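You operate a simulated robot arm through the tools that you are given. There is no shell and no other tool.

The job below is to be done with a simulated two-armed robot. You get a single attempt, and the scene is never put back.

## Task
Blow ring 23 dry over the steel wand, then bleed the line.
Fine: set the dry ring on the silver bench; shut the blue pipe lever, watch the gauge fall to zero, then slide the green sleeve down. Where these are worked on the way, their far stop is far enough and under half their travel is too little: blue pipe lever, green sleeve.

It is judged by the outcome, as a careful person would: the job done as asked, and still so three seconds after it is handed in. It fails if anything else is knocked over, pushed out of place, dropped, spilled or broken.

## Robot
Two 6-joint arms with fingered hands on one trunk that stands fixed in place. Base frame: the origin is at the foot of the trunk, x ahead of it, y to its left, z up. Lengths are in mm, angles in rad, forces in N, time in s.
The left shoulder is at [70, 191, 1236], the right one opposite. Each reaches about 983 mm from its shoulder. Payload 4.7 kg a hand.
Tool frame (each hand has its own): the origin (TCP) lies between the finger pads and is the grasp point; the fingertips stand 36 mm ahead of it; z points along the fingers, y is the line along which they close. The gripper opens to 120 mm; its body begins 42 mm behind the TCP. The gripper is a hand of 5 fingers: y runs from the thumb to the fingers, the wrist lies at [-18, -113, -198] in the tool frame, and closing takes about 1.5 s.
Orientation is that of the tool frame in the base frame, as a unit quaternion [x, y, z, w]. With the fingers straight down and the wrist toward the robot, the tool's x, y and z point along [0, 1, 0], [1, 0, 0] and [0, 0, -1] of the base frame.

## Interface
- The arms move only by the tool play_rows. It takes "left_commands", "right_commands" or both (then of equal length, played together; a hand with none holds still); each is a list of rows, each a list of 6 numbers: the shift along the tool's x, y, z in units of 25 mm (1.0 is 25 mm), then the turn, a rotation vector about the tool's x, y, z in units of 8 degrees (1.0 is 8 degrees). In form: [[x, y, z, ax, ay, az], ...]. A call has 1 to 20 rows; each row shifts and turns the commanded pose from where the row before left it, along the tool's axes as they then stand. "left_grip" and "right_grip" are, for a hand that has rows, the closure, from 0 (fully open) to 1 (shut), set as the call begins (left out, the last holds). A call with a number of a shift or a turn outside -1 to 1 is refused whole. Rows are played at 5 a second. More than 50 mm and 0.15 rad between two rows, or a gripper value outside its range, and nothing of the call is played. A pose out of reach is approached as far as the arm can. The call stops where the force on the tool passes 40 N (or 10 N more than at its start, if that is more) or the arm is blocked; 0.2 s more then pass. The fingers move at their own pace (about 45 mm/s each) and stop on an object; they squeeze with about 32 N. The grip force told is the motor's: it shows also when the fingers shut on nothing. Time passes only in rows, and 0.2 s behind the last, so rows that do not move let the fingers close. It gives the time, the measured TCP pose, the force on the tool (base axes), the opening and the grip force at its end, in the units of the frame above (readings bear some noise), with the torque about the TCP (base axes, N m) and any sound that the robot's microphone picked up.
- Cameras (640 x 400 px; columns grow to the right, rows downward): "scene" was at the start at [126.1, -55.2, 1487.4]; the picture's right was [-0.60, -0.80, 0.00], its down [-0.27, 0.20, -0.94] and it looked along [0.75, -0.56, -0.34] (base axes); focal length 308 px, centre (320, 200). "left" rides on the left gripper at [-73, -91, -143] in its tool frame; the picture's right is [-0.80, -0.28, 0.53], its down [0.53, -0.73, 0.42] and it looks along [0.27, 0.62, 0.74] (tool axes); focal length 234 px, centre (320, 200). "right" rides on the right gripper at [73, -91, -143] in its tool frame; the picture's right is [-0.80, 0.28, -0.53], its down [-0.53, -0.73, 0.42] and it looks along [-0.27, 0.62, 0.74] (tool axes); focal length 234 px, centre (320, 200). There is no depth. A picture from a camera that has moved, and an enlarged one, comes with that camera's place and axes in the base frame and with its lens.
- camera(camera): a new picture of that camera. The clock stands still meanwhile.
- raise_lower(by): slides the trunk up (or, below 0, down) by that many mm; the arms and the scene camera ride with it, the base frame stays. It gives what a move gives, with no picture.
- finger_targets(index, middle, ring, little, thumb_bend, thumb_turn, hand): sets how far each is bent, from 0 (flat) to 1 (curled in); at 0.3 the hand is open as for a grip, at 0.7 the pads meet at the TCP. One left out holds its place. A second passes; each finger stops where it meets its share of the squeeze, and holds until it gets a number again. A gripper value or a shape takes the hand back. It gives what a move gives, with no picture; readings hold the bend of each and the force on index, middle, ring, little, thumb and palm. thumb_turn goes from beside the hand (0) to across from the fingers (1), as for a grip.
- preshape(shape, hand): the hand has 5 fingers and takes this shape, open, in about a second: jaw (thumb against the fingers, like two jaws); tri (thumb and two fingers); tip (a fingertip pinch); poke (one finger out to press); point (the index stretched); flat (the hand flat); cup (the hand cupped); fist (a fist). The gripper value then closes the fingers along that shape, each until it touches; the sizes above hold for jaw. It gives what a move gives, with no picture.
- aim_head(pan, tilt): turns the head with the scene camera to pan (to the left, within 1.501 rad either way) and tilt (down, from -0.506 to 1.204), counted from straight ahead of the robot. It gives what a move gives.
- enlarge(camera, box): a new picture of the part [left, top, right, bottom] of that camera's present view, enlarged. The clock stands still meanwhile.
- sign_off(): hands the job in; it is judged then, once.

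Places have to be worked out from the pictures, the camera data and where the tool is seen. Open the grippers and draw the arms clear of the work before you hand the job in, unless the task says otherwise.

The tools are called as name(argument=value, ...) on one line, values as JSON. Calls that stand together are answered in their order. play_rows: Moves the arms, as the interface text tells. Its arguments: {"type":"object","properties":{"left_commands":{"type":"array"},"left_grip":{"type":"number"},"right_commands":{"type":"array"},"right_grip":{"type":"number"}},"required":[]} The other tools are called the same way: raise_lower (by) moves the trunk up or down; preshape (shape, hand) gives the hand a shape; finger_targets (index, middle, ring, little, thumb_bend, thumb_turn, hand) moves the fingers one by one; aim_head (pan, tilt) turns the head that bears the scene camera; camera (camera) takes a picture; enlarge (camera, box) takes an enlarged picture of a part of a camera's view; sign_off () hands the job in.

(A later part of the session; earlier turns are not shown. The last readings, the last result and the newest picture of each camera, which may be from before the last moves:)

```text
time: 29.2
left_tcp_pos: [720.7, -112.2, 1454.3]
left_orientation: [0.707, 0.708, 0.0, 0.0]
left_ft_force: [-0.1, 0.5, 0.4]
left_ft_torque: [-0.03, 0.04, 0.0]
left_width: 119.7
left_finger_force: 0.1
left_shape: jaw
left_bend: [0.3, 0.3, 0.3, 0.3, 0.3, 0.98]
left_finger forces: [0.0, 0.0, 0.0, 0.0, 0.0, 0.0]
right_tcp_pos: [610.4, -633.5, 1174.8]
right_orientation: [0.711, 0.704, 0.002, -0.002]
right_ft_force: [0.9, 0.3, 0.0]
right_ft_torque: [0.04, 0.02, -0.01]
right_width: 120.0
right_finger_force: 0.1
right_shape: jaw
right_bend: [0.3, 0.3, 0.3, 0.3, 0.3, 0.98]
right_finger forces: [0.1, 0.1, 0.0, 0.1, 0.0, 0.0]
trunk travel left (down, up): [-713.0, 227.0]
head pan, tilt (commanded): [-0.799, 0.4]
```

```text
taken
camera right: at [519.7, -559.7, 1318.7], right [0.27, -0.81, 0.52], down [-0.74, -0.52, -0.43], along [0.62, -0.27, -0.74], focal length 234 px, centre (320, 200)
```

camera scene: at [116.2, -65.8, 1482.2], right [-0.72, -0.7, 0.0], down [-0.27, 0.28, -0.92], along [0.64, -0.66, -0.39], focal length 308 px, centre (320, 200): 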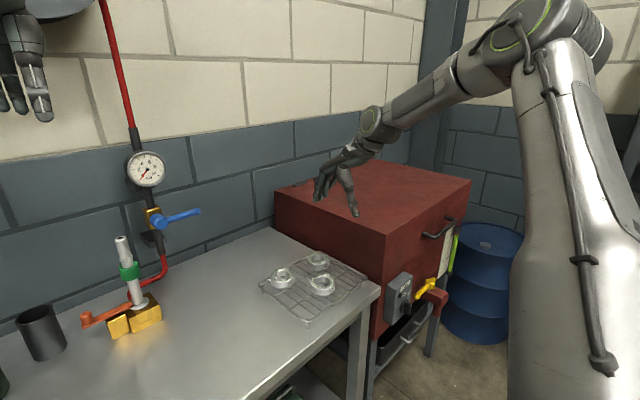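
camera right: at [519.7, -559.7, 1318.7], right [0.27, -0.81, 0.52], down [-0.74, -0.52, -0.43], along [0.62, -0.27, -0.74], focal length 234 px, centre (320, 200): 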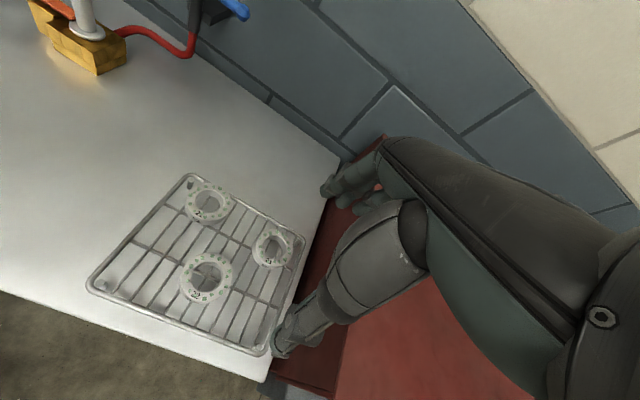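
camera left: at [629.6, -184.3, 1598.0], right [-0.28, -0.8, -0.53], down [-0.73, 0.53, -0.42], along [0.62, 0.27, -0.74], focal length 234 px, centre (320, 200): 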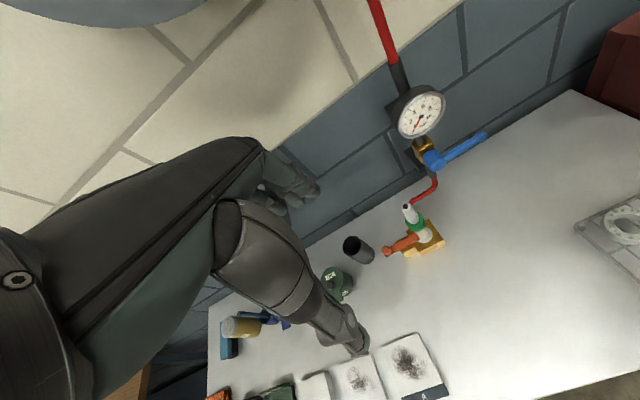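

Hover over the ring is also limited at x≈610 with this trunk height. Since the left arm stands happily high and inward, I test the mirrored high, inward region with the right arm; first I move the left arm aside to its left to leave room.

play_rows(left_commands=[[0.9, -0.3, 0, 0, 0, 0], [0.9, -0.3, 0, 0, 0, 0], [0.9, -0.3, 0, 0, 0, 0], [0.9, -0.3, 0, 0, 0, 0], [0.9, -0.3, 0, 0, 0, 0], [0.9, -0.3, 0, 0, 0, 0], [0.9, -0.3, 0, 0, 0, 0], [0.9, -0.3, 0, 0, 0, 0], [0.9, -0.3, 0, 0, 0, 0], [0.9, -0.3, 0, 0, 0, 0]], right_commands=[[0.4, -0.4, -0.9, 0, 0, 0], [0.4, -0.4, -0.9, 0, 0, 0], [0.4, -0.4, -0.9, 0, 0, 0], [0.4, -0.4, -0.9, 0, 0, 0], [0.4, -0.4, -0.9, 0, 0, 0], [0.4, -0.4, -0.9, 0, 0, 0], [0.4, -0.4, -0.9, 0, 0, 0], [0.4, -0.4, -0.9, 0, 0, 0], [0.4, -0.4, -0.9, 0, 0, 0], [0.4, -0.4, -0.9, 0, 0, 0]])

```text
time: 31.4
left_tcp_pos: [756.7, 70.8, 1505.2]
left_orientation: [0.708, 0.707, 0.0, 0.001]
left_ft_force: [0.9, 0.1, 0.6]
left_ft_torque: [-0.01, -0.01, 0.0]
left_width: 119.3
left_finger_force: 0.0
left_shape: jaw
left_bend: [0.3, 0.3, 0.3, 0.3, 0.3, 0.98]
left_finger forces: [0.0, 0.0, 0.0, 0.0, 0.0, 0.0]
left hand out of reach, approached as far as the arm can: row 1, 2, 3, 4, 5, 6, 7, 8, 9, 10
right_tcp_pos: [509.3, -533.9, 1401.1]
right_orientation: [0.711, 0.704, 0.002, -0.002]
right_ft_force: [0.0, -0.1, -0.1]
right_ft_torque: [-0.03, -0.02, -0.04]
right_width: 119.6
right_finger_force: 0.0
right_shape: jaw
right_bend: [0.3, 0.3, 0.3, 0.3, 0.3, 0.98]
right_finger forces: [0.0, 0.0, 0.1, 0.1, 0.1, 0.0]
trunk travel left (down, up): [-713.0, 227.0]
head pan, tilt (commanded): [-0.799, 0.4]
```

The left arm only slid around at full stretch (its elbow is straight), while the right arm seems stuck at a shoulder-joint stop. I look down at both shoulders to identify their base axes.

aim_head(pan=-1.45, tilt=1.15)

camera(camera="scene")

aim_head(pan=1.45, tilt=1.15)

camera(camera="scene")

```text
time: 32.5
left_tcp_pos: [757.5, 68.4, 1503.5]
left_orientation: [0.707, 0.707, 0.0, 0.0]
left_ft_force: [-0.4, 0.1, -0.2]
left_ft_torque: [0.02, 0.02, 0.05]
left_width: 119.5
left_finger_force: 0.1
left_shape: jaw
left_bend: [0.3, 0.3, 0.3, 0.3, 0.3, 0.98]
left_finger forces: [0.0, 0.0, 0.0, 0.0, 0.0, 0.0]
right_tcp_pos: [510.4, -534.4, 1400.0]
right_orientation: [0.71, 0.704, 0.001, -0.002]
right_ft_force: [-0.7, -0.3, 0.0]
right_ft_torque: [0.05, 0.01, -0.01]
right_width: 120.1
right_finger_force: 0.0
right_shape: jaw
right_bend: [0.3, 0.3, 0.3, 0.3, 0.3, 0.98]
right_finger forces: [0.0, 0.0, 0.1, 0.0, 0.1, 0.0]
trunk travel left (down, up): [-713.0, 227.0]
head pan, tilt (commanded): [-1.45, 1.15]
```

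```text
taken
camera scene: at [58.6, -58.3, 1422.3], right [-0.99, -0.12, 0.0], down [-0.11, 0.91, -0.41], along [0.05, -0.41, -0.91], focal length 308 px, centre (320, 200)
```

scene: 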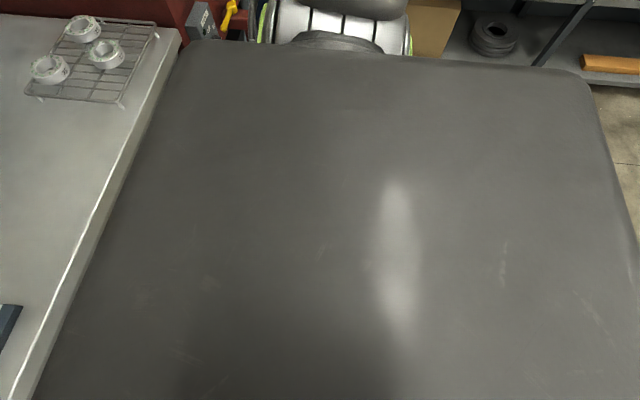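

```text
time: 35.1
left_tcp_pos: [757.0, 68.4, 1502.3]
left_orientation: [0.707, 0.707, 0.0, 0.0]
left_ft_force: [0.1, 0.4, 0.1]
left_ft_torque: [0.02, -0.03, 0.02]
left_width: 119.6
left_finger_force: 0.1
left_shape: jaw
left_bend: [0.3, 0.3, 0.3, 0.3, 0.3, 0.98]
left_finger forces: [0.1, 0.1, 0.0, 0.1, 0.1, 0.1]
right_tcp_pos: [509.9, -535.5, 1398.7]
right_orientation: [0.71, 0.704, 0.001, -0.002]
right_ft_force: [0.1, -0.2, 0.7]
right_ft_torque: [0.01, 0.01, -0.02]
right_width: 119.7
right_finger_force: 0.0
right_shape: jaw
right_bend: [0.3, 0.3, 0.3, 0.3, 0.3, 0.98]
right_finger forces: [0.1, 0.0, 0.0, 0.0, 0.0, 0.1]
trunk travel left (down, up): [-713.0, 227.0]
head pan, tilt (commanded): [1.45, 1.15]
```

```text
taken
camera scene: at [58.6, 59.8, 1422.3], right [0.99, -0.12, 0.0], down [-0.11, -0.91, -0.41], along [0.05, 0.41, -0.91], focal length 308 px, centre (320, 200)
```

scene: 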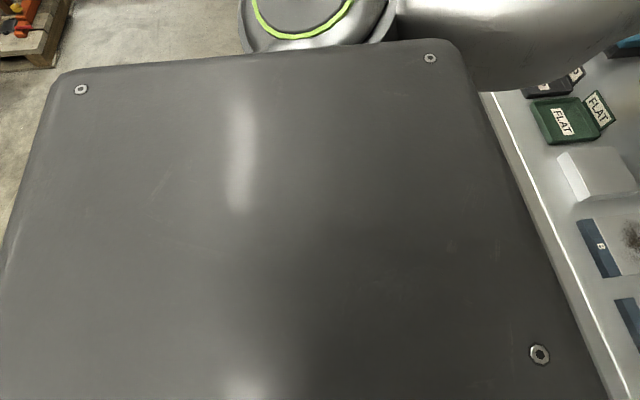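

The trunk plate hides most of the shoulders, but the right shoulder's second axis lies along x, i.e. a human-like shoulder with the elbow held high. I look at the present right arm's elbow and wrist joints.

aim_head(pan=-0.95, tilt=-0.05)

camera(camera="scene")

enlarge(camera="scene", box=[160, 0, 480, 200])

```text
time: 37.3
left_tcp_pos: [756.9, 68.4, 1504.3]
left_orientation: [0.707, 0.707, 0.0, 0.0]
left_ft_force: [-0.2, 0.3, -0.8]
left_ft_torque: [-0.01, -0.01, 0.01]
left_width: 119.6
left_finger_force: 0.1
left_shape: jaw
left_bend: [0.3, 0.3, 0.3, 0.3, 0.3, 0.98]
left_finger forces: [0.1, 0.1, 0.0, 0.1, 0.0, 0.0]
right_tcp_pos: [509.8, -534.7, 1399.8]
right_orientation: [0.71, 0.704, 0.002, -0.002]
right_ft_force: [0.9, -0.7, 0.2]
right_ft_torque: [-0.02, -0.02, 0.0]
right_width: 119.8
right_finger_force: 0.1
right_shape: jaw
right_bend: [0.3, 0.3, 0.3, 0.3, 0.3, 0.98]
right_finger forces: [0.1, 0.0, 0.0, 0.0, 0.1, 0.0]
trunk travel left (down, up): [-713.0, 227.0]
head pan, tilt (commanded): [-0.949, -0.051]
```

```text
taken
camera scene: at [103.1, -71.4, 1523.7], right [-0.81, -0.58, 0.0], down [0.03, -0.04, -1.0], along [0.58, -0.81, 0.05], focal length 308 px, centre (320, 200)
```

scene: 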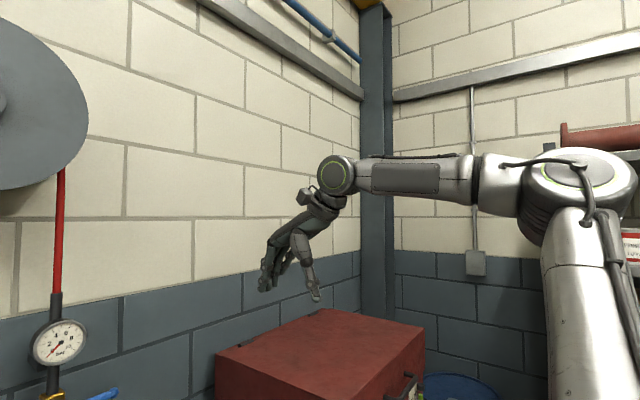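

```text
2.00 times, centred on (320, 100) of scene
camera zoom: at [103.1, -71.4, 1523.7], right [-0.81, -0.58, 0.0], down [0.03, -0.04, -1.0], along [0.58, -0.81, 0.05], focal length 616 px, centre (320, 400)
```

zoom: 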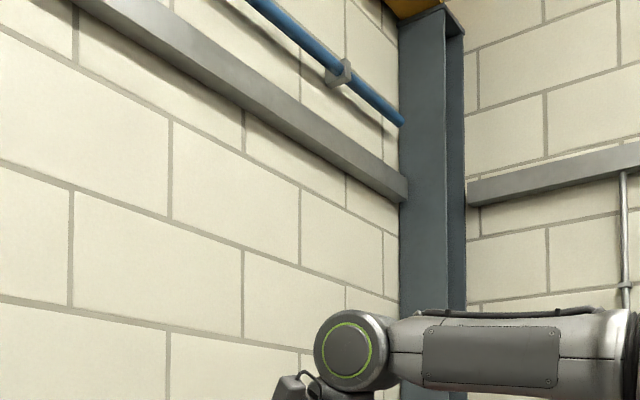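

The wrist appears fairly free here. I test how far the right hand can swing inward at this height, moving in small steps to the left.

play_rows(right_commands=[[1, 0, 0, 0, 0, 0], [1, 0, 0, 0, 0, 0], [1, 0, 0, 0, 0, 0], [1, 0, 0, 0, 0, 0], [1, 0, 0, 0, 0, 0], [1, 0, 0, 0, 0, 0], [1, 0, 0, 0, 0, 0], [1, 0, 0, 0, 0, 0]])

camera(camera="scene")

```text
time: 39.1
left_tcp_pos: [757.0, 68.7, 1503.4]
left_orientation: [0.707, 0.707, 0.001, -0.001]
left_ft_force: [-0.4, 0.6, -0.1]
left_ft_torque: [-0.01, -0.01, -0.01]
left_width: 120.0
left_finger_force: 0.0
left_shape: jaw
left_bend: [0.3, 0.3, 0.3, 0.3, 0.3, 0.98]
left_finger forces: [0.1, 0.0, 0.0, 0.1, 0.0, 0.0]
right_tcp_pos: [464.0, -392.5, 1371.8]
right_orientation: [0.71, 0.704, 0.003, -0.002]
right_ft_force: [0.5, -0.4, -0.4]
right_ft_torque: [-0.03, -0.01, 0.02]
right_width: 120.2
right_finger_force: 0.0
right_shape: jaw
right_bend: [0.3, 0.3, 0.3, 0.3, 0.3, 0.98]
right_finger forces: [0.0, 0.0, 0.0, 0.1, 0.1, 0.0]
right hand out of reach, approached as far as the arm can: row 4, 5, 6, 7, 8
trunk travel left (down, up): [-713.0, 227.0]
head pan, tilt (commanded): [-0.949, -0.051]
```

```text
taken
camera scene: at [102.4, -71.4, 1523.8], right [-0.81, -0.58, 0.0], down [0.03, -0.04, -1.0], along [0.58, -0.81, 0.05], focal length 308 px, centre (320, 200)
```

scene: 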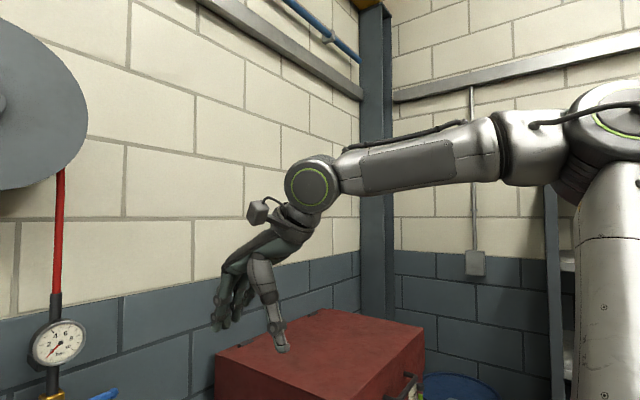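

The limit lies there too: the upper arm stands upright and cannot lean in. I take a closer look at the right shoulder's bulb from the head to learn its joint axes.

aim_head(pan=-1.5, tilt=0.85)

camera(camera="scene")

aim_head(pan=1.5, tilt=0.7)

camera(camera="scene")

```text
time: 40.3
left_tcp_pos: [757.2, 68.9, 1503.5]
left_orientation: [0.707, 0.708, -0.001, 0.0]
left_ft_force: [0.6, 0.1, 0.2]
left_ft_torque: [0.01, 0.01, -0.03]
left_width: 119.8
left_finger_force: 0.0
left_shape: jaw
left_bend: [0.3, 0.3, 0.3, 0.3, 0.3, 0.98]
left_finger forces: [0.0, 0.0, 0.0, 0.0, 0.0, 0.1]
right_tcp_pos: [463.0, -392.3, 1372.9]
right_orientation: [0.71, 0.704, 0.002, -0.002]
right_ft_force: [0.5, -0.5, 0.0]
right_ft_torque: [-0.01, 0.01, 0.02]
right_width: 119.9
right_finger_force: 0.1
right_shape: jaw
right_bend: [0.3, 0.3, 0.3, 0.3, 0.3, 0.98]
right_finger forces: [0.0, 0.1, 0.1, 0.0, 0.0, 0.0]
trunk travel left (down, up): [-713.0, 227.0]
head pan, tilt (commanded): [-1.499, 0.85]
```

```text
taken
camera scene: at [57.0, -77.4, 1443.2], right [-1.0, -0.07, 0.0], down [-0.05, 0.75, -0.66], along [0.05, -0.66, -0.75], focal length 308 px, centre (320, 200)
```

scene: 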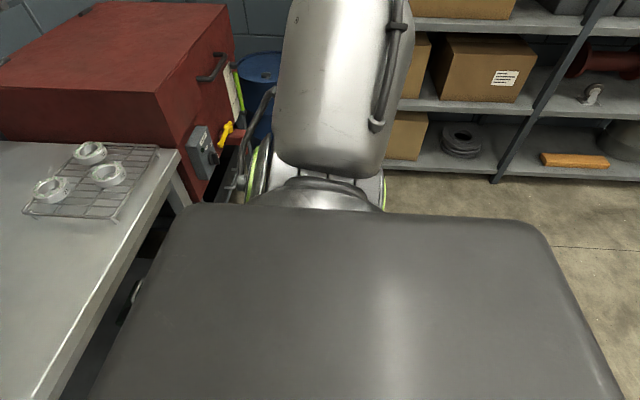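

```text
time: 42.9
left_tcp_pos: [758.2, 69.0, 1503.0]
left_orientation: [0.707, 0.707, 0.0, 0.0]
left_ft_force: [-0.2, -0.3, 0.0]
left_ft_torque: [0.0, -0.02, 0.02]
left_width: 119.8
left_finger_force: 0.0
left_shape: jaw
left_bend: [0.3, 0.3, 0.3, 0.3, 0.3, 0.98]
left_finger forces: [0.1, 0.0, 0.0, 0.0, 0.1, 0.1]
right_tcp_pos: [463.5, -393.1, 1373.5]
right_orientation: [0.71, 0.704, 0.003, -0.003]
right_ft_force: [-0.4, 0.5, -0.5]
right_ft_torque: [0.0, 0.01, 0.01]
right_width: 119.9
right_finger_force: 0.1
right_shape: jaw
right_bend: [0.3, 0.3, 0.3, 0.3, 0.3, 0.98]
right_finger forces: [0.0, 0.0, 0.1, 0.1, 0.0, 0.0]
trunk travel left (down, up): [-713.0, 227.0]
head pan, tilt (commanded): [1.499, 0.7]
```

```text
taken
camera scene: at [57.5, 85.4, 1455.4], right [1.0, -0.07, 0.0], down [-0.05, -0.64, -0.77], along [0.05, 0.76, -0.64], focal length 308 px, centre (320, 200)
```

scene: 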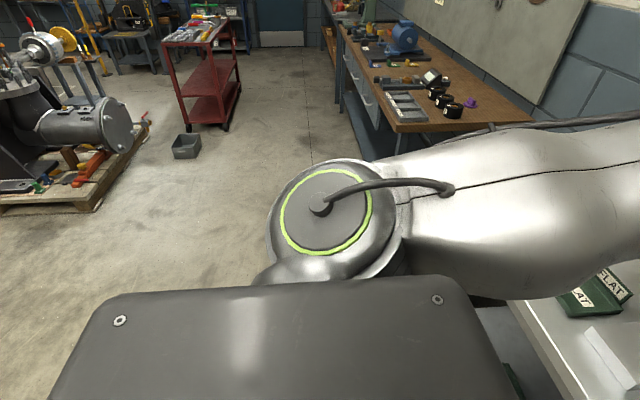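

The present elbow-high posture can't reach the work. I try to unfold the arm: first pitch the fingers forward so the hand lines up with the forearm, then extend it high and forward-right, clear of everything.

play_rows(right_commands=[[-0.9, 0, -0.3, 0, 0, 0], [-0.9, 0, -0.3, 0, 0, 0], [-0.9, 0, -0.3, 0, 0, 0], [-0.9, 0, -0.3, 0, 0, 0], [0, 0, 0, -0.94, 0, 0], [0, 0, 0, -0.94, 0, 0], [0, 0, 0, -0.94, 0, 0], [0, 0, 0, -0.94, 0, 0], [0, 0, 0, -0.94, 0, 0], [0, 0, 0, -0.94, 0, 0], [0, 0, 0, -0.94, 0, 0], [0, 0, 0, -0.94, 0, 0]])

play_rows(right_commands=[[0, 0.8, 0.6, 0, 0, 0], [0, 0.8, 0.6, 0, 0, 0], [0, 0.8, 0.6, 0, 0, 0], [0, 0.8, 0.6, 0, 0, 0], [0, 0.8, 0.6, 0, 0, 0], [0, 0.8, 0.6, 0, 0, 0], [0, 0.8, 0.6, 0, 0, 0], [0, 0.8, 0.6, 0, 0, 0], [0, 0.8, 0.6, 0, 0, 0], [0, 0.8, 0.6, 0, 0, 0]])

aim_head(pan=-0.95, tilt=-0.05)

camera(camera="scene")

```text
time: 45.5
left_tcp_pos: [756.4, 68.9, 1505.1]
left_orientation: [0.707, 0.708, 0.0, 0.0]
left_ft_force: [0.9, 1.2, 0.3]
left_ft_torque: [-0.02, -0.04, 0.02]
left_width: 119.8
left_finger_force: 0.1
left_shape: jaw
left_bend: [0.3, 0.3, 0.3, 0.3, 0.3, 0.98]
left_finger forces: [0.0, 0.0, 0.0, 0.0, 0.1, 0.1]
right_tcp_pos: [496.3, -376.6, 1430.3]
right_orientation: [0.649, 0.613, 0.316, 0.321]
right_ft_force: [-0.2, 0.2, -0.4]
right_ft_torque: [-0.04, -0.02, -0.03]
right_width: 120.0
right_finger_force: 0.0
right_shape: jaw
right_bend: [0.3, 0.3, 0.3, 0.3, 0.3, 0.98]
right_finger forces: [0.0, 0.1, 0.0, 0.0, 0.0, 0.0]
right hand out of reach, approached as far as the arm can: row 6, 7, 8, 9, 10, 11, 12
trunk travel left (down, up): [-713.0, 227.0]
head pan, tilt (commanded): [1.499, 0.7]
```

```text
time: 47.7
left_tcp_pos: [758.9, 68.3, 1503.6]
left_orientation: [0.708, 0.707, -0.001, 0.0]
left_ft_force: [0.6, 0.7, -0.9]
left_ft_torque: [0.01, 0.03, 0.0]
left_width: 119.5
left_finger_force: 0.1
left_shape: jaw
left_bend: [0.3, 0.3, 0.3, 0.3, 0.3, 0.98]
left_finger forces: [0.0, 0.0, 0.1, 0.1, 0.1, 0.1]
right_tcp_pos: [665.6, -464.6, 1483.2]
right_orientation: [0.648, 0.613, 0.317, 0.322]
right_ft_force: [0.2, 0.5, -0.1]
right_ft_torque: [-0.01, -0.03, 0.0]
right_width: 120.0
right_finger_force: 0.0
right_shape: jaw
right_bend: [0.3, 0.3, 0.3, 0.3, 0.3, 0.98]
right_finger forces: [0.0, 0.0, 0.1, 0.0, 0.0, 0.0]
right hand out of reach, approached as far as the arm can: row 4, 5, 6, 7, 8, 9, 10
trunk travel left (down, up): [-713.0, 227.0]
head pan, tilt (commanded): [1.499, 0.7]
```

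```text
time: 49.9
left_tcp_pos: [758.5, 69.9, 1502.6]
left_orientation: [0.707, 0.708, 0.0, 0.0]
left_ft_force: [-0.1, -0.5, -0.9]
left_ft_torque: [-0.01, -0.02, -0.01]
left_width: 119.8
left_finger_force: 0.0
left_shape: jaw
left_bend: [0.3, 0.3, 0.3, 0.3, 0.3, 0.98]
left_finger forces: [0.1, 0.0, 0.1, 0.1, 0.1, 0.0]
right_tcp_pos: [665.0, -464.8, 1484.0]
right_orientation: [0.649, 0.613, 0.316, 0.322]
right_ft_force: [-0.1, 0.6, 0.1]
right_ft_torque: [0.02, 0.0, 0.0]
right_width: 119.9
right_finger_force: 0.1
right_shape: jaw
right_bend: [0.3, 0.3, 0.3, 0.3, 0.3, 0.98]
right_finger forces: [0.0, 0.0, 0.0, 0.1, 0.0, 0.0]
trunk travel left (down, up): [-713.0, 227.0]
head pan, tilt (commanded): [-0.949, -0.051]
```

```text
taken
camera scene: at [103.2, -71.4, 1523.7], right [-0.81, -0.58, 0.0], down [0.03, -0.04, -1.0], along [0.58, -0.81, 0.05], focal length 308 px, centre (320, 200)
```

scene: 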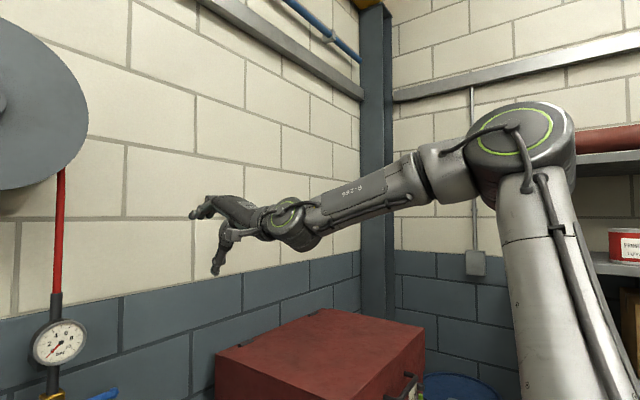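

Still blocked with the upper arm upright. I test whether very small steps get through (in case it is a speed or singularity matter rather than a stop).

play_rows(right_commands=[[0, 0.05, 0.08, 0, 0, 0], [0, 0.05, 0.08, 0, 0, 0], [0, 0.05, 0.08, 0, 0, 0], [0, 0.05, 0.08, 0, 0, 0], [0, 0.05, 0.08, 0, 0, 0], [0, 0.05, 0.08, 0, 0, 0], [0, 0.05, 0.08, 0, 0, 0], [0, 0.05, 0.08, 0, 0, 0], [0, 0.05, 0.08, 0, 0, 0], [0, 0.05, 0.08, 0, 0, 0]])

play_rows(right_commands=[[0, 0, 0, 0, 0.5, 0], [0, 0, 0, 0, 0.5, 0], [0, 0, 0, 0, 0.5, 0], [0, 0, 0, 0, 0.5, 0], [0, 0, 0, 0, 0.5, 0], [0, 0, 0, 0, 0.5, 0]])

```text
time: 52.1
left_tcp_pos: [757.7, 69.4, 1503.5]
left_orientation: [0.707, 0.707, 0.0, 0.0]
left_ft_force: [-0.2, 0.0, -0.1]
left_ft_torque: [0.02, -0.01, 0.02]
left_width: 119.8
left_finger_force: 0.0
left_shape: jaw
left_bend: [0.3, 0.3, 0.3, 0.3, 0.3, 0.98]
left_finger forces: [0.1, 0.0, 0.0, 0.0, 0.0, 0.0]
right_tcp_pos: [673.3, -472.5, 1479.7]
right_orientation: [0.649, 0.613, 0.316, 0.322]
right_ft_force: [-0.4, 0.4, -0.6]
right_ft_torque: [0.0, -0.03, 0.01]
right_width: 120.1
right_finger_force: 0.1
right_shape: jaw
right_bend: [0.3, 0.3, 0.3, 0.3, 0.3, 0.98]
right_finger forces: [0.1, 0.0, 0.1, 0.0, 0.0, 0.0]
right hand out of reach, approached as far as the arm can: row 2, 4, 6, 9
trunk travel left (down, up): [-713.0, 227.0]
head pan, tilt (commanded): [-0.949, -0.051]
```

```text
time: 53.5
left_tcp_pos: [757.1, 67.2, 1503.3]
left_orientation: [0.707, 0.707, 0.001, -0.001]
left_ft_force: [0.1, 0.6, -0.4]
left_ft_torque: [0.01, 0.0, -0.01]
left_width: 119.8
left_finger_force: 0.1
left_shape: jaw
left_bend: [0.3, 0.3, 0.3, 0.3, 0.3, 0.98]
left_finger forces: [0.1, 0.0, 0.0, 0.1, 0.0, 0.1]
right_tcp_pos: [619.6, -476.4, 1472.0]
right_orientation: [0.57, 0.666, 0.444, 0.187]
right_ft_force: [0.2, -0.2, 0.2]
right_ft_torque: [-0.01, -0.01, 0.0]
right_width: 119.8
right_finger_force: 0.0
right_shape: jaw
right_bend: [0.3, 0.3, 0.3, 0.3, 0.3, 0.98]
right_finger forces: [0.0, 0.0, 0.0, 0.1, 0.0, 0.1]
right hand out of reach, approached as far as the arm can: row 2, 3, 4, 5, 6
trunk travel left (down, up): [-713.0, 227.0]
head pan, tilt (commanded): [-0.949, -0.051]
```

Turning the fingers to the left worsens reach, so I turn them to the right instead and try advancing again.

play_rows(right_commands=[[0, 0, 0, 0, -0.8, 0], [0, 0, 0, 0, -0.8, 0], [0, 0, 0, 0, -0.8, 0], [0, 0, 0, 0, -0.8, 0], [0, 0, 0, 0, -0.8, 0], [0, 0, 0, 0, -0.8, 0], [0, 0, 0, 0, -0.8, 0], [0, 0, 0, 0, -0.8, 0]])

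play_rows(right_commands=[[0.6, 0, 0.8, 0, 0, 0], [0.6, 0, 0.8, 0, 0, 0], [0.6, 0, 0.8, 0, 0, 0], [0.6, 0, 0.8, 0, 0, 0], [0.6, 0, 0.8, 0, 0, 0], [0.6, 0, 0.8, 0, 0, 0]])

camera(camera="scene")

```text
time: 55.3
left_tcp_pos: [757.1, 68.4, 1503.6]
left_orientation: [0.707, 0.708, 0.001, 0.0]
left_ft_force: [-0.2, -0.5, -0.2]
left_ft_torque: [0.03, -0.01, -0.01]
left_width: 119.9
left_finger_force: 0.0
left_shape: jaw
left_bend: [0.3, 0.3, 0.3, 0.3, 0.3, 0.98]
left_finger forces: [0.1, 0.1, 0.0, 0.0, 0.0, 0.1]
right_tcp_pos: [604.0, -491.7, 1473.1]
right_orientation: [0.698, 0.531, 0.185, 0.443]
right_ft_force: [0.1, -0.5, -0.8]
right_ft_torque: [0.01, 0.0, 0.06]
right_width: 120.1
right_finger_force: 0.0
right_shape: jaw
right_bend: [0.3, 0.3, 0.3, 0.3, 0.3, 0.98]
right_finger forces: [0.1, 0.0, 0.0, 0.1, 0.1, 0.0]
right hand out of reach, approached as far as the arm can: row 1, 7, 8
trunk travel left (down, up): [-713.0, 227.0]
head pan, tilt (commanded): [-0.949, -0.051]
```

```text
time: 56.7
left_tcp_pos: [758.4, 68.7, 1503.0]
left_orientation: [0.707, 0.707, -0.001, 0.0]
left_ft_force: [-0.3, -0.9, 0.1]
left_ft_torque: [0.0, 0.02, 0.0]
left_width: 119.8
left_finger_force: 0.1
left_shape: jaw
left_bend: [0.3, 0.3, 0.3, 0.3, 0.3, 0.98]
left_finger forces: [0.0, 0.0, 0.0, 0.0, 0.0, 0.0]
right_tcp_pos: [654.7, -532.0, 1385.6]
right_orientation: [0.698, 0.531, 0.184, 0.444]
right_ft_force: [0.1, 0.3, -0.2]
right_ft_torque: [0.04, -0.01, 0.0]
right_width: 120.1
right_finger_force: 0.0
right_shape: jaw
right_bend: [0.3, 0.3, 0.3, 0.3, 0.3, 0.98]
right_finger forces: [0.1, 0.0, 0.0, 0.1, 0.0, 0.0]
right hand out of reach, approached as far as the arm can: row 1, 2, 3, 4, 5, 6
trunk travel left (down, up): [-713.0, 227.0]
head pan, tilt (commanded): [-0.949, -0.051]
```

```text
taken
camera scene: at [103.7, -71.8, 1523.7], right [-0.81, -0.58, 0.0], down [0.03, -0.04, -1.0], along [0.58, -0.81, 0.05], focal length 308 px, centre (320, 200)
```

scene: 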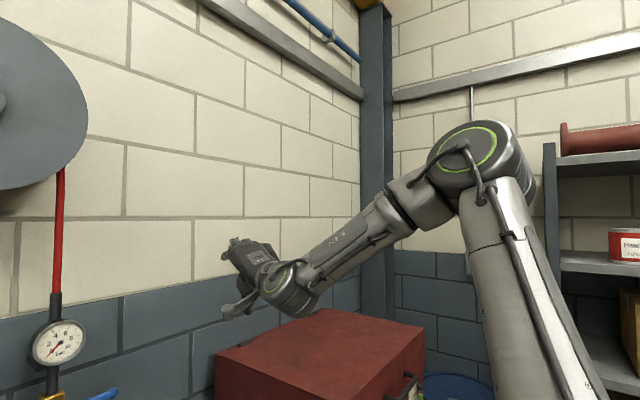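

Turning right also hit a limit. With the elbow winged out, rolling the hand toward a handshake attitude should let the elbow drop, so I try rolling about the finger axis both with small checks.

play_rows(right_commands=[[0, 0, -0.5, 0, 0, 0], [0, 0, -0.5, 0, 0, 0], [0, 0, 0, 0, 0, 0.9], [0, 0, 0, 0, 0, 0.9], [0, 0, 0, 0, 0, 0.9], [0, 0, 0, 0, 0, 0.9], [0, 0, 0, 0, 0, 0.9], [0, 0, 0, 0, 0, 0.9], [0, 0, 0, 0, 0, 0.9], [0, 0, 0, 0, 0, 0.9]])

camera(camera="scene")

```text
time: 58.9
left_tcp_pos: [756.0, 69.6, 1504.0]
left_orientation: [0.707, 0.707, -0.001, 0.0]
left_ft_force: [-0.1, 0.8, 0.0]
left_ft_torque: [-0.03, 0.01, -0.02]
left_width: 119.6
left_finger_force: 0.0
left_shape: jaw
left_bend: [0.3, 0.3, 0.3, 0.3, 0.3, 0.98]
left_finger forces: [0.0, 0.0, 0.1, 0.0, 0.0, 0.1]
right_tcp_pos: [564.5, -593.9, 1402.3]
right_orientation: [0.868, 0.128, 0.375, 0.299]
right_ft_force: [-0.1, 0.8, -0.1]
right_ft_torque: [0.01, 0.02, -0.01]
right_width: 120.0
right_finger_force: 0.0
right_shape: jaw
right_bend: [0.3, 0.3, 0.3, 0.3, 0.3, 0.98]
right_finger forces: [0.0, 0.0, 0.0, 0.0, 0.0, 0.0]
right hand out of reach, approached as far as the arm can: row 3, 4, 5, 6, 7, 8, 9, 10
trunk travel left (down, up): [-713.0, 227.0]
head pan, tilt (commanded): [-0.949, -0.051]
```

```text
taken
camera scene: at [102.7, -71.5, 1523.7], right [-0.81, -0.58, 0.0], down [0.03, -0.04, -1.0], along [0.58, -0.81, 0.05], focal length 308 px, centre (320, 200)
```

scene: 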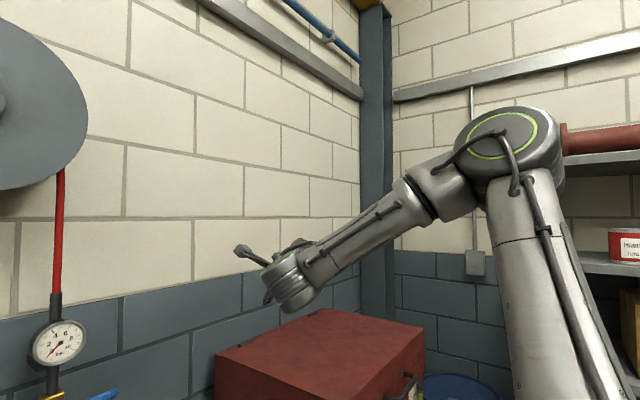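

That roll direction runs against the limit. I roll the other way and watch whether the limit lets go.

play_rows(right_commands=[[0, 0, 0, 0, 0, -0.95], [0, 0, 0, 0, 0, -0.95], [0, 0, 0, 0, 0, -0.95], [0, 0, 0, 0, 0, -0.95], [0, 0, 0, 0, 0, -0.95], [0, 0, 0, 0, 0, -0.95], [0, 0, 0, 0, 0, -0.95], [0, 0, 0, 0, 0, -0.95], [0, 0, 0, 0, 0, -0.95], [0, 0, 0, 0, 0, -0.95], [0, 0, 0, 0, 0, -0.95], [0, 0, 0, 0, 0, -0.95], [0, 0, 0, 0, 0, -0.95], [0, 0, 0, 0, 0, -0.95]])

play_rows(right_commands=[[0, 0, 0.9, 0, 0, 0], [0, 0, 0.9, 0, 0, 0], [0, 0, 0.9, 0, 0, 0], [0, 0, 0.9, 0, 0, 0], [0, 0, 0.9, 0, 0, 0]])

camera(camera="scene")

```text
time: 61.9
left_tcp_pos: [757.9, 66.5, 1503.7]
left_orientation: [0.707, 0.707, 0.0, -0.001]
left_ft_force: [0.7, -0.3, -1.2]
left_ft_torque: [0.03, 0.03, 0.01]
left_width: 119.6
left_finger_force: 0.1
left_shape: jaw
left_bend: [0.3, 0.3, 0.3, 0.3, 0.3, 0.98]
left_finger forces: [0.0, 0.0, 0.0, 0.0, 0.0, 0.1]
right_tcp_pos: [608.6, -502.5, 1344.0]
right_orientation: [0.442, 0.757, 0.0, 0.481]
right_ft_force: [-0.4, 0.3, 0.1]
right_ft_torque: [0.01, 0.01, 0.02]
right_width: 120.0
right_finger_force: 0.0
right_shape: jaw
right_bend: [0.3, 0.3, 0.3, 0.3, 0.3, 0.98]
right_finger forces: [0.0, 0.0, 0.1, 0.0, 0.1, 0.0]
right hand out of reach, approached as far as the arm can: row 5, 6, 7, 8, 9, 10, 13
trunk travel left (down, up): [-713.0, 227.0]
head pan, tilt (commanded): [-0.949, -0.051]
```

```text
time: 63.1
left_tcp_pos: [758.8, 69.0, 1503.4]
left_orientation: [0.706, 0.708, -0.001, -0.001]
left_ft_force: [0.4, 0.7, -0.5]
left_ft_torque: [-0.01, 0.03, 0.02]
left_width: 119.5
left_finger_force: 0.2
left_shape: jaw
left_bend: [0.3, 0.3, 0.3, 0.3, 0.3, 0.98]
left_finger forces: [0.1, 0.1, 0.1, 0.0, 0.1, 0.0]
right_tcp_pos: [693.0, -549.0, 1280.7]
right_orientation: [0.442, 0.758, 0.0, 0.479]
right_ft_force: [0.3, 0.1, 0.1]
right_ft_torque: [-0.01, 0.03, -0.01]
right_width: 120.0
right_finger_force: 0.0
right_shape: jaw
right_bend: [0.3, 0.3, 0.3, 0.3, 0.3, 0.98]
right_finger forces: [0.1, 0.0, 0.0, 0.0, 0.0, 0.0]
trunk travel left (down, up): [-713.0, 227.0]
head pan, tilt (commanded): [-0.949, -0.051]
```

```text
taken
camera scene: at [105.0, -71.1, 1523.6], right [-0.81, -0.58, 0.0], down [0.03, -0.04, -1.0], along [0.58, -0.81, 0.05], focal length 308 px, centre (320, 200)
```

scene: 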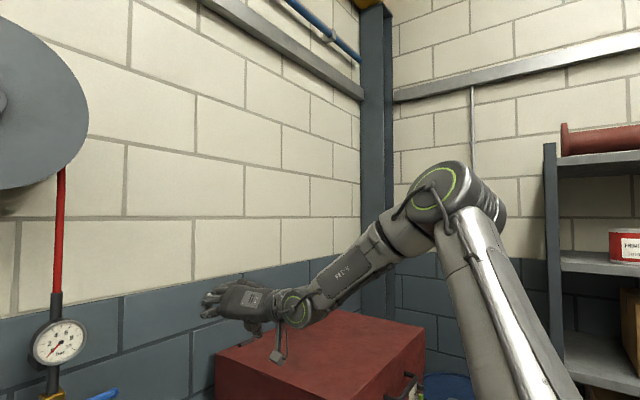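

Rolling this way freed the arm: it advanced 110 mm with no limit. I continue toward the area in front of the blue lever in this hand attitude.

play_rows(right_commands=[[0.55, 0.567, 0.507, 0, 0, 0], [0.55, 0.567, 0.507, 0, 0, 0], [0.55, 0.567, 0.507, 0, 0, 0], [0.55, 0.567, 0.507, 0, 0, 0], [0.55, 0.567, 0.507, 0, 0, 0], [0.55, 0.567, 0.507, 0, 0, 0], [0.55, 0.567, 0.507, 0, 0, 0], [0.55, 0.567, 0.507, 0, 0, 0]])

camera(camera="scene")

```text
time: 64.9
left_tcp_pos: [757.8, 68.7, 1503.5]
left_orientation: [0.707, 0.708, 0.001, 0.0]
left_ft_force: [0.3, -0.1, 0.1]
left_ft_torque: [-0.04, -0.02, 0.0]
left_width: 119.8
left_finger_force: 0.2
left_shape: jaw
left_bend: [0.3, 0.3, 0.3, 0.3, 0.3, 0.98]
left_finger forces: [0.0, 0.0, 0.0, 0.1, 0.1, 0.0]
right_tcp_pos: [689.5, -529.3, 1231.4]
right_orientation: [0.441, 0.758, -0.001, 0.481]
right_ft_force: [0.1, -0.1, 0.1]
right_ft_torque: [0.01, 0.04, 0.01]
right_width: 119.7
right_finger_force: 0.1
right_shape: jaw
right_bend: [0.3, 0.3, 0.3, 0.3, 0.3, 0.98]
right_finger forces: [0.0, 0.0, 0.0, 0.0, 0.0, 0.0]
right hand out of reach, approached as far as the arm can: row 1, 2, 3, 4, 5, 6, 7, 8
trunk travel left (down, up): [-713.0, 227.0]
head pan, tilt (commanded): [-0.949, -0.051]
```

```text
taken
camera scene: at [103.2, -71.6, 1523.7], right [-0.81, -0.58, 0.0], down [0.03, -0.04, -1.0], along [0.58, -0.81, 0.05], focal length 308 px, centre (320, 200)
```

scene: 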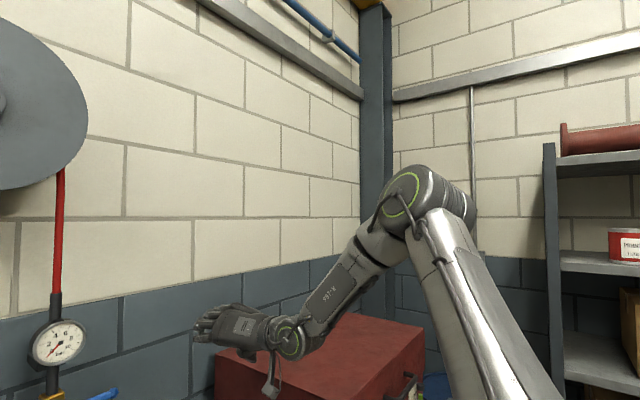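

The right wrist keeps meeting the same inward limit. To learn how these arms bend in their other posture, I pitch the left hand's fingers forward and pull it back a little, watching whether its elbow folds.

play_rows(left_commands=[[0, 0, 0, -0.94, 0, 0], [0, 0, 0, -0.94, 0, 0], [0, 0, 0, -0.94, 0, 0], [0, 0, 0, -0.94, 0, 0], [0, 0, 0, -0.94, 0, 0], [0, 0, 0, -0.94, 0, 0], [0, 0, 0, -0.94, 0, 0], [0, 0, 0, -0.94, 0, 0]])

play_rows(left_commands=[[0, -0.3, -0.9, 0, 0, 0], [0, -0.3, -0.9, 0, 0, 0], [0, -0.3, -0.9, 0, 0, 0], [0, -0.3, -0.9, 0, 0, 0], [0, -0.3, -0.9, 0, 0, 0]])

aim_head(pan=0.5, tilt=0.1)

camera(camera="scene")

```text
time: 66.7
left_tcp_pos: [759.8, 71.5, 1501.3]
left_orientation: [0.612, 0.611, 0.355, 0.355]
left_ft_force: [0.2, -0.2, 0.1]
left_ft_torque: [-0.01, 0.04, 0.02]
left_width: 119.7
left_finger_force: 0.0
left_shape: jaw
left_bend: [0.3, 0.3, 0.3, 0.3, 0.3, 0.98]
left_finger forces: [0.0, 0.0, 0.1, 0.0, 0.0, 0.0]
right_tcp_pos: [689.3, -528.9, 1232.7]
right_orientation: [0.442, 0.758, 0.001, 0.48]
right_ft_force: [0.7, 0.2, -0.2]
right_ft_torque: [0.02, 0.03, 0.02]
right_width: 120.3
right_finger_force: 0.1
right_shape: jaw
right_bend: [0.3, 0.3, 0.3, 0.3, 0.3, 0.98]
right_finger forces: [0.1, 0.1, 0.0, 0.1, 0.1, 0.0]
trunk travel left (down, up): [-713.0, 227.0]
head pan, tilt (commanded): [-0.949, -0.051]
```

```text
time: 67.9
left_tcp_pos: [640.8, 69.5, 1527.5]
left_orientation: [0.612, 0.612, 0.354, 0.354]
left_ft_force: [-0.3, 0.5, -0.2]
left_ft_torque: [-0.01, 0.04, 0.01]
left_width: 119.6
left_finger_force: 0.0
left_shape: jaw
left_bend: [0.3, 0.3, 0.3, 0.3, 0.3, 0.98]
left_finger forces: [0.0, 0.0, 0.1, 0.1, 0.0, 0.0]
right_tcp_pos: [688.3, -530.3, 1232.6]
right_orientation: [0.443, 0.757, 0.001, 0.48]
right_ft_force: [-0.2, -0.1, -0.4]
right_ft_torque: [0.0, -0.01, 0.0]
right_width: 119.9
right_finger_force: 0.0
right_shape: jaw
right_bend: [0.3, 0.3, 0.3, 0.3, 0.3, 0.98]
right_finger forces: [0.0, 0.0, 0.0, 0.1, 0.1, 0.0]
trunk travel left (down, up): [-713.0, 227.0]
head pan, tilt (commanded): [-0.949, -0.051]
```

```text
time: 69.5
left_tcp_pos: [641.8, 72.0, 1527.0]
left_orientation: [0.611, 0.612, 0.355, 0.355]
left_ft_force: [-0.8, 0.1, 0.3]
left_ft_torque: [-0.02, -0.03, 0.0]
left_width: 119.6
left_finger_force: 0.0
left_shape: jaw
left_bend: [0.3, 0.3, 0.3, 0.3, 0.3, 0.98]
left_finger forces: [0.0, 0.0, 0.1, 0.1, 0.1, 0.0]
right_tcp_pos: [689.0, -530.2, 1232.8]
right_orientation: [0.443, 0.757, 0.001, 0.481]
right_ft_force: [-0.6, -0.5, 0.4]
right_ft_torque: [0.01, 0.02, 0.02]
right_width: 120.0
right_finger_force: 0.0
right_shape: jaw
right_bend: [0.3, 0.3, 0.3, 0.3, 0.3, 0.98]
right_finger forces: [0.1, 0.0, 0.1, 0.0, 0.0, 0.0]
trunk travel left (down, up): [-713.0, 227.0]
head pan, tilt (commanded): [0.499, 0.099]
```

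```text
taken
camera scene: at [132.3, 44.6, 1510.2], right [0.48, -0.88, 0.0], down [-0.09, -0.05, -1.0], along [0.87, 0.48, -0.1], focal length 308 px, centre (320, 200)
```

scene: 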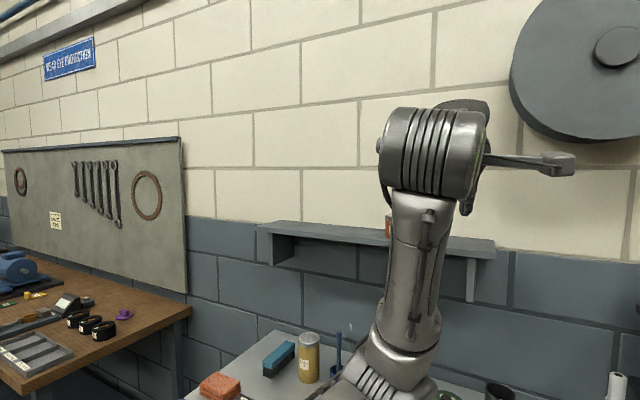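

The left arm folds freely with its elbow low, which is the posture the right arm needs. I straighten the right arm outward over the oven side (clear space, z≈1300) as a first step to flip its elbow down.

play_rows(right_commands=[[-0.815, -0.452, 0.34, 0, 0, 0], [-0.815, -0.452, 0.34, 0, 0, 0], [-0.815, -0.452, 0.34, 0, 0, 0], [-0.815, -0.452, 0.34, 0, 0, 0], [-0.815, -0.452, 0.34, 0, 0, 0], [-0.815, -0.452, 0.34, 0, 0, 0], [-0.815, -0.452, 0.34, 0, 0, 0], [-0.815, -0.452, 0.34, 0, 0, 0], [-0.815, -0.452, 0.34, 0, 0, 0], [-0.815, -0.452, 0.34, 0, 0, 0], [-0.815, -0.452, 0.34, 0, 0, 0], [-0.815, -0.452, 0.34, 0, 0, 0]])

aim_head(pan=-1.2, tilt=0.2)

camera(camera="scene")

```text
time: 72.1
left_tcp_pos: [643.2, 70.1, 1526.0]
left_orientation: [0.611, 0.612, 0.355, 0.354]
left_ft_force: [0.2, -0.3, -0.3]
left_ft_torque: [-0.01, 0.0, 0.02]
left_width: 119.7
left_finger_force: 0.0
left_shape: jaw
left_bend: [0.3, 0.3, 0.3, 0.3, 0.3, 0.98]
left_finger forces: [0.0, 0.1, 0.0, 0.1, 0.0, 0.0]
right_tcp_pos: [668.8, -739.1, 1247.2]
right_orientation: [0.444, 0.754, -0.003, 0.485]
right_ft_force: [0.7, -0.3, -0.2]
right_ft_torque: [0.0, -0.01, -0.02]
right_width: 119.9
right_finger_force: 0.0
right_shape: jaw
right_bend: [0.3, 0.3, 0.3, 0.3, 0.3, 0.98]
right_finger forces: [0.0, 0.0, 0.0, 0.0, 0.1, 0.0]
right hand out of reach, approached as far as the arm can: row 8, 9, 10, 11, 12
trunk travel left (down, up): [-713.0, 227.0]
head pan, tilt (commanded): [0.499, 0.099]
```

```text
time: 73.8
left_tcp_pos: [642.6, 71.2, 1525.9]
left_orientation: [0.612, 0.612, 0.355, 0.355]
left_ft_force: [0.4, 0.0, -0.6]
left_ft_torque: [0.03, 0.03, 0.03]
left_width: 119.6
left_finger_force: 0.1
left_shape: jaw
left_bend: [0.3, 0.3, 0.3, 0.3, 0.3, 0.98]
left_finger forces: [0.0, 0.0, 0.1, 0.0, 0.1, 0.0]
right_tcp_pos: [668.9, -737.7, 1247.6]
right_orientation: [0.445, 0.753, -0.002, 0.485]
right_ft_force: [0.2, -0.2, -0.7]
right_ft_torque: [-0.03, -0.01, -0.01]
right_width: 120.1
right_finger_force: 0.0
right_shape: jaw
right_bend: [0.3, 0.3, 0.3, 0.3, 0.3, 0.98]
right_finger forces: [0.0, 0.0, 0.0, 0.1, 0.0, 0.0]
trunk travel left (down, up): [-713.0, 227.0]
head pan, tilt (commanded): [-1.201, 0.201]
```

```text
taken
camera scene: at [85.3, -86.3, 1500.8], right [-0.93, -0.36, 0.0], down [-0.07, 0.19, -0.98], along [0.36, -0.91, -0.2], focal length 308 px, centre (320, 200)
```

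scene: 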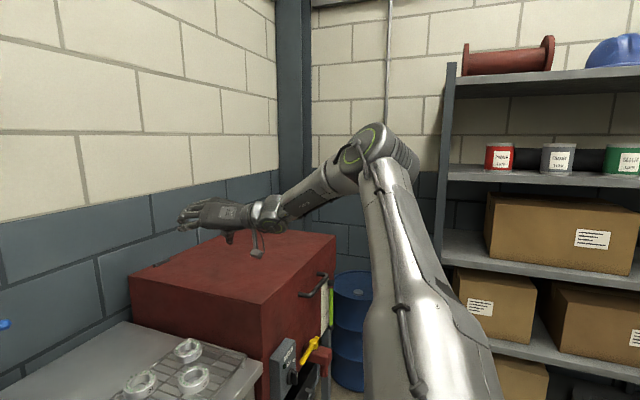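

The right arm hits another stop there, so this posture is boxed in on several sides. I bring the hand back near its start, return to fingers-down, and next will try the high inward route that mirrors the left arm's start.

play_rows(right_commands=[[0.21, 0, -0.955, 0, 0, 0], [0.21, 0, -0.955, 0, 0, 0], [0.21, 0, -0.955, 0, 0, 0], [0.21, 0, -0.955, 0, 0, 0], [0.21, 0, -0.955, 0, 0, 0], [0.21, 0, -0.955, 0, 0, 0], [0.21, 0, -0.955, 0, 0, 0], [0.21, 0, -0.955, 0, 0, 0], [0.21, 0, -0.955, 0, 0, 0], [0, 0, 0, 0.518, 0.518, 0.329], [0, 0, 0, 0.518, 0.518, 0.329], [0, 0, 0, 0.518, 0.518, 0.329], [0, 0, 0, 0.518, 0.518, 0.329], [0, 0, 0, 0.518, 0.518, 0.329], [0, 0, 0, 0.518, 0.518, 0.329], [0, 0, 0, 0.518, 0.518, 0.329], [0, 0, 0, 0.518, 0.518, 0.329], [0, 0, 0, 0.518, 0.518, 0.329], [0, 0, 0, 0.518, 0.518, 0.329]])

camera(camera="scene")

```text
time: 77.8
left_tcp_pos: [642.1, 71.3, 1526.2]
left_orientation: [0.612, 0.612, 0.354, 0.354]
left_ft_force: [0.6, 0.2, -0.6]
left_ft_torque: [0.0, -0.02, -0.01]
left_width: 119.5
left_finger_force: 0.0
left_shape: jaw
left_bend: [0.3, 0.3, 0.3, 0.3, 0.3, 0.98]
left_finger forces: [0.1, 0.1, 0.0, 0.0, 0.0, 0.0]
right_tcp_pos: [666.3, -650.7, 1323.8]
right_orientation: [0.702, 0.712, -0.004, -0.006]
right_ft_force: [0.3, -0.4, 0.4]
right_ft_torque: [-0.01, -0.01, 0.0]
right_width: 120.0
right_finger_force: 0.1
right_shape: jaw
right_bend: [0.3, 0.3, 0.3, 0.3, 0.3, 0.98]
right_finger forces: [0.1, 0.0, 0.0, 0.0, 0.0, 0.0]
right hand out of reach, approached as far as the arm can: row 2, 3, 4, 5, 6, 7, 8, 9, 15, 16, 17, 18, 19
trunk travel left (down, up): [-713.0, 227.0]
head pan, tilt (commanded): [-1.201, 0.201]
```

```text
taken
camera scene: at [86.1, -85.7, 1500.7], right [-0.93, -0.36, 0.0], down [-0.07, 0.19, -0.98], along [0.35, -0.91, -0.2], focal length 308 px, centre (320, 200)
```

scene: 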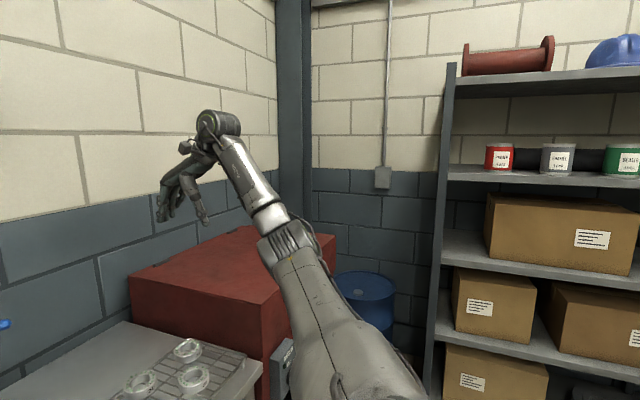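

The arm has flipped: the elbow is now low and the forearm rises to the wrist, as on the left arm. I lower the fingers-down hand straight down toward a hover above ring 23 to check the reach.

play_rows(right_commands=[[0, 0, 0.9, 0, 0, 0], [0, 0, 0.9, 0, 0, 0], [0, 0, 0.9, 0, 0, 0], [0, 0, 0.9, 0, 0, 0], [0, 0, 0.9, 0, 0, 0], [0, 0, 0.9, 0, 0, 0]])

aim_head(pan=-0.9, tilt=0.4)

camera(camera="scene")

camera(camera="right")

```text
time: 79.2
left_tcp_pos: [641.0, 69.1, 1527.7]
left_orientation: [0.612, 0.612, 0.355, 0.354]
left_ft_force: [0.6, 0.8, 0.3]
left_ft_torque: [0.05, 0.01, -0.02]
left_width: 119.8
left_finger_force: 0.0
left_shape: jaw
left_bend: [0.3, 0.3, 0.3, 0.3, 0.3, 0.98]
left_finger forces: [0.1, 0.0, 0.0, 0.1, 0.1, 0.0]
right_tcp_pos: [683.1, -675.6, 1195.7]
right_orientation: [0.702, 0.712, -0.004, -0.005]
right_ft_force: [-0.5, -0.4, -1.1]
right_ft_torque: [0.02, 0.02, 0.04]
right_width: 119.9
right_finger_force: 0.0
right_shape: jaw
right_bend: [0.3, 0.3, 0.3, 0.3, 0.3, 0.98]
right_finger forces: [0.1, 0.0, 0.1, 0.0, 0.1, 0.1]
right hand out of reach, approached as far as the arm can: row 1, 2, 3, 4, 5
trunk travel left (down, up): [-713.0, 227.0]
head pan, tilt (commanded): [-1.201, 0.201]
```

```text
time: 80.0
left_tcp_pos: [641.4, 71.5, 1526.9]
left_orientation: [0.612, 0.612, 0.354, 0.354]
left_ft_force: [-0.1, -0.7, 0.2]
left_ft_torque: [0.05, 0.0, -0.01]
left_width: 119.8
left_finger_force: 0.2
left_shape: jaw
left_bend: [0.3, 0.3, 0.3, 0.3, 0.3, 0.98]
left_finger forces: [0.0, 0.0, 0.1, 0.0, 0.0, 0.0]
right_tcp_pos: [683.1, -675.5, 1196.2]
right_orientation: [0.703, 0.711, -0.004, -0.004]
right_ft_force: [0.2, 0.0, 0.1]
right_ft_torque: [-0.03, -0.01, 0.0]
right_width: 120.2
right_finger_force: 0.1
right_shape: jaw
right_bend: [0.3, 0.3, 0.3, 0.3, 0.3, 0.98]
right_finger forces: [0.0, 0.1, 0.1, 0.1, 0.0, 0.1]
trunk travel left (down, up): [-713.0, 227.0]
head pan, tilt (commanded): [-0.901, 0.4]
```

```text
taken
camera scene: at [109.0, -71.9, 1482.3], right [-0.78, -0.62, 0.0], down [-0.24, 0.3, -0.92], along [0.57, -0.72, -0.39], focal length 308 px, centre (320, 200)
```

scene: 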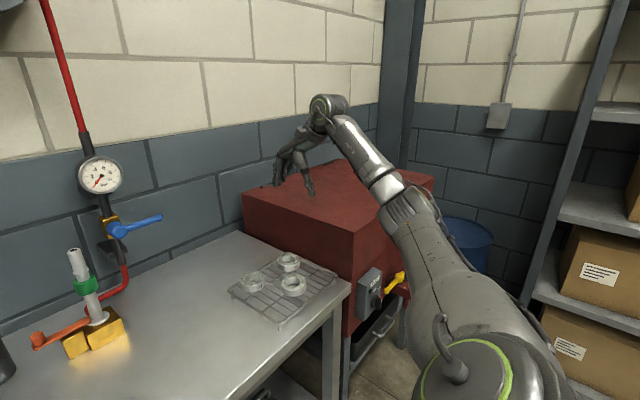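

```text
taken
camera right: at [591.7, -603.1, 1340.8], right [0.29, -0.8, 0.52], down [-0.73, -0.54, -0.42], along [0.61, -0.26, -0.75], focal length 234 px, centre (320, 200)
```

right: 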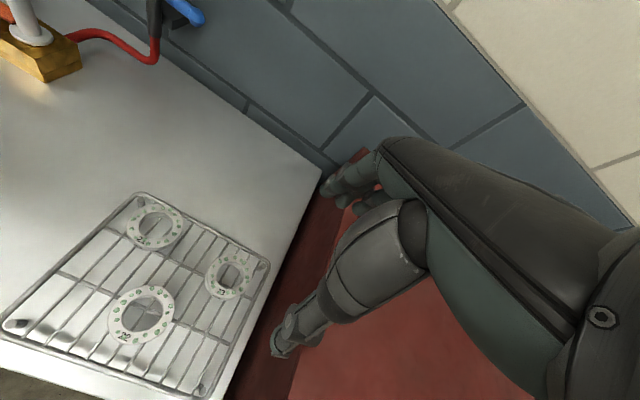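

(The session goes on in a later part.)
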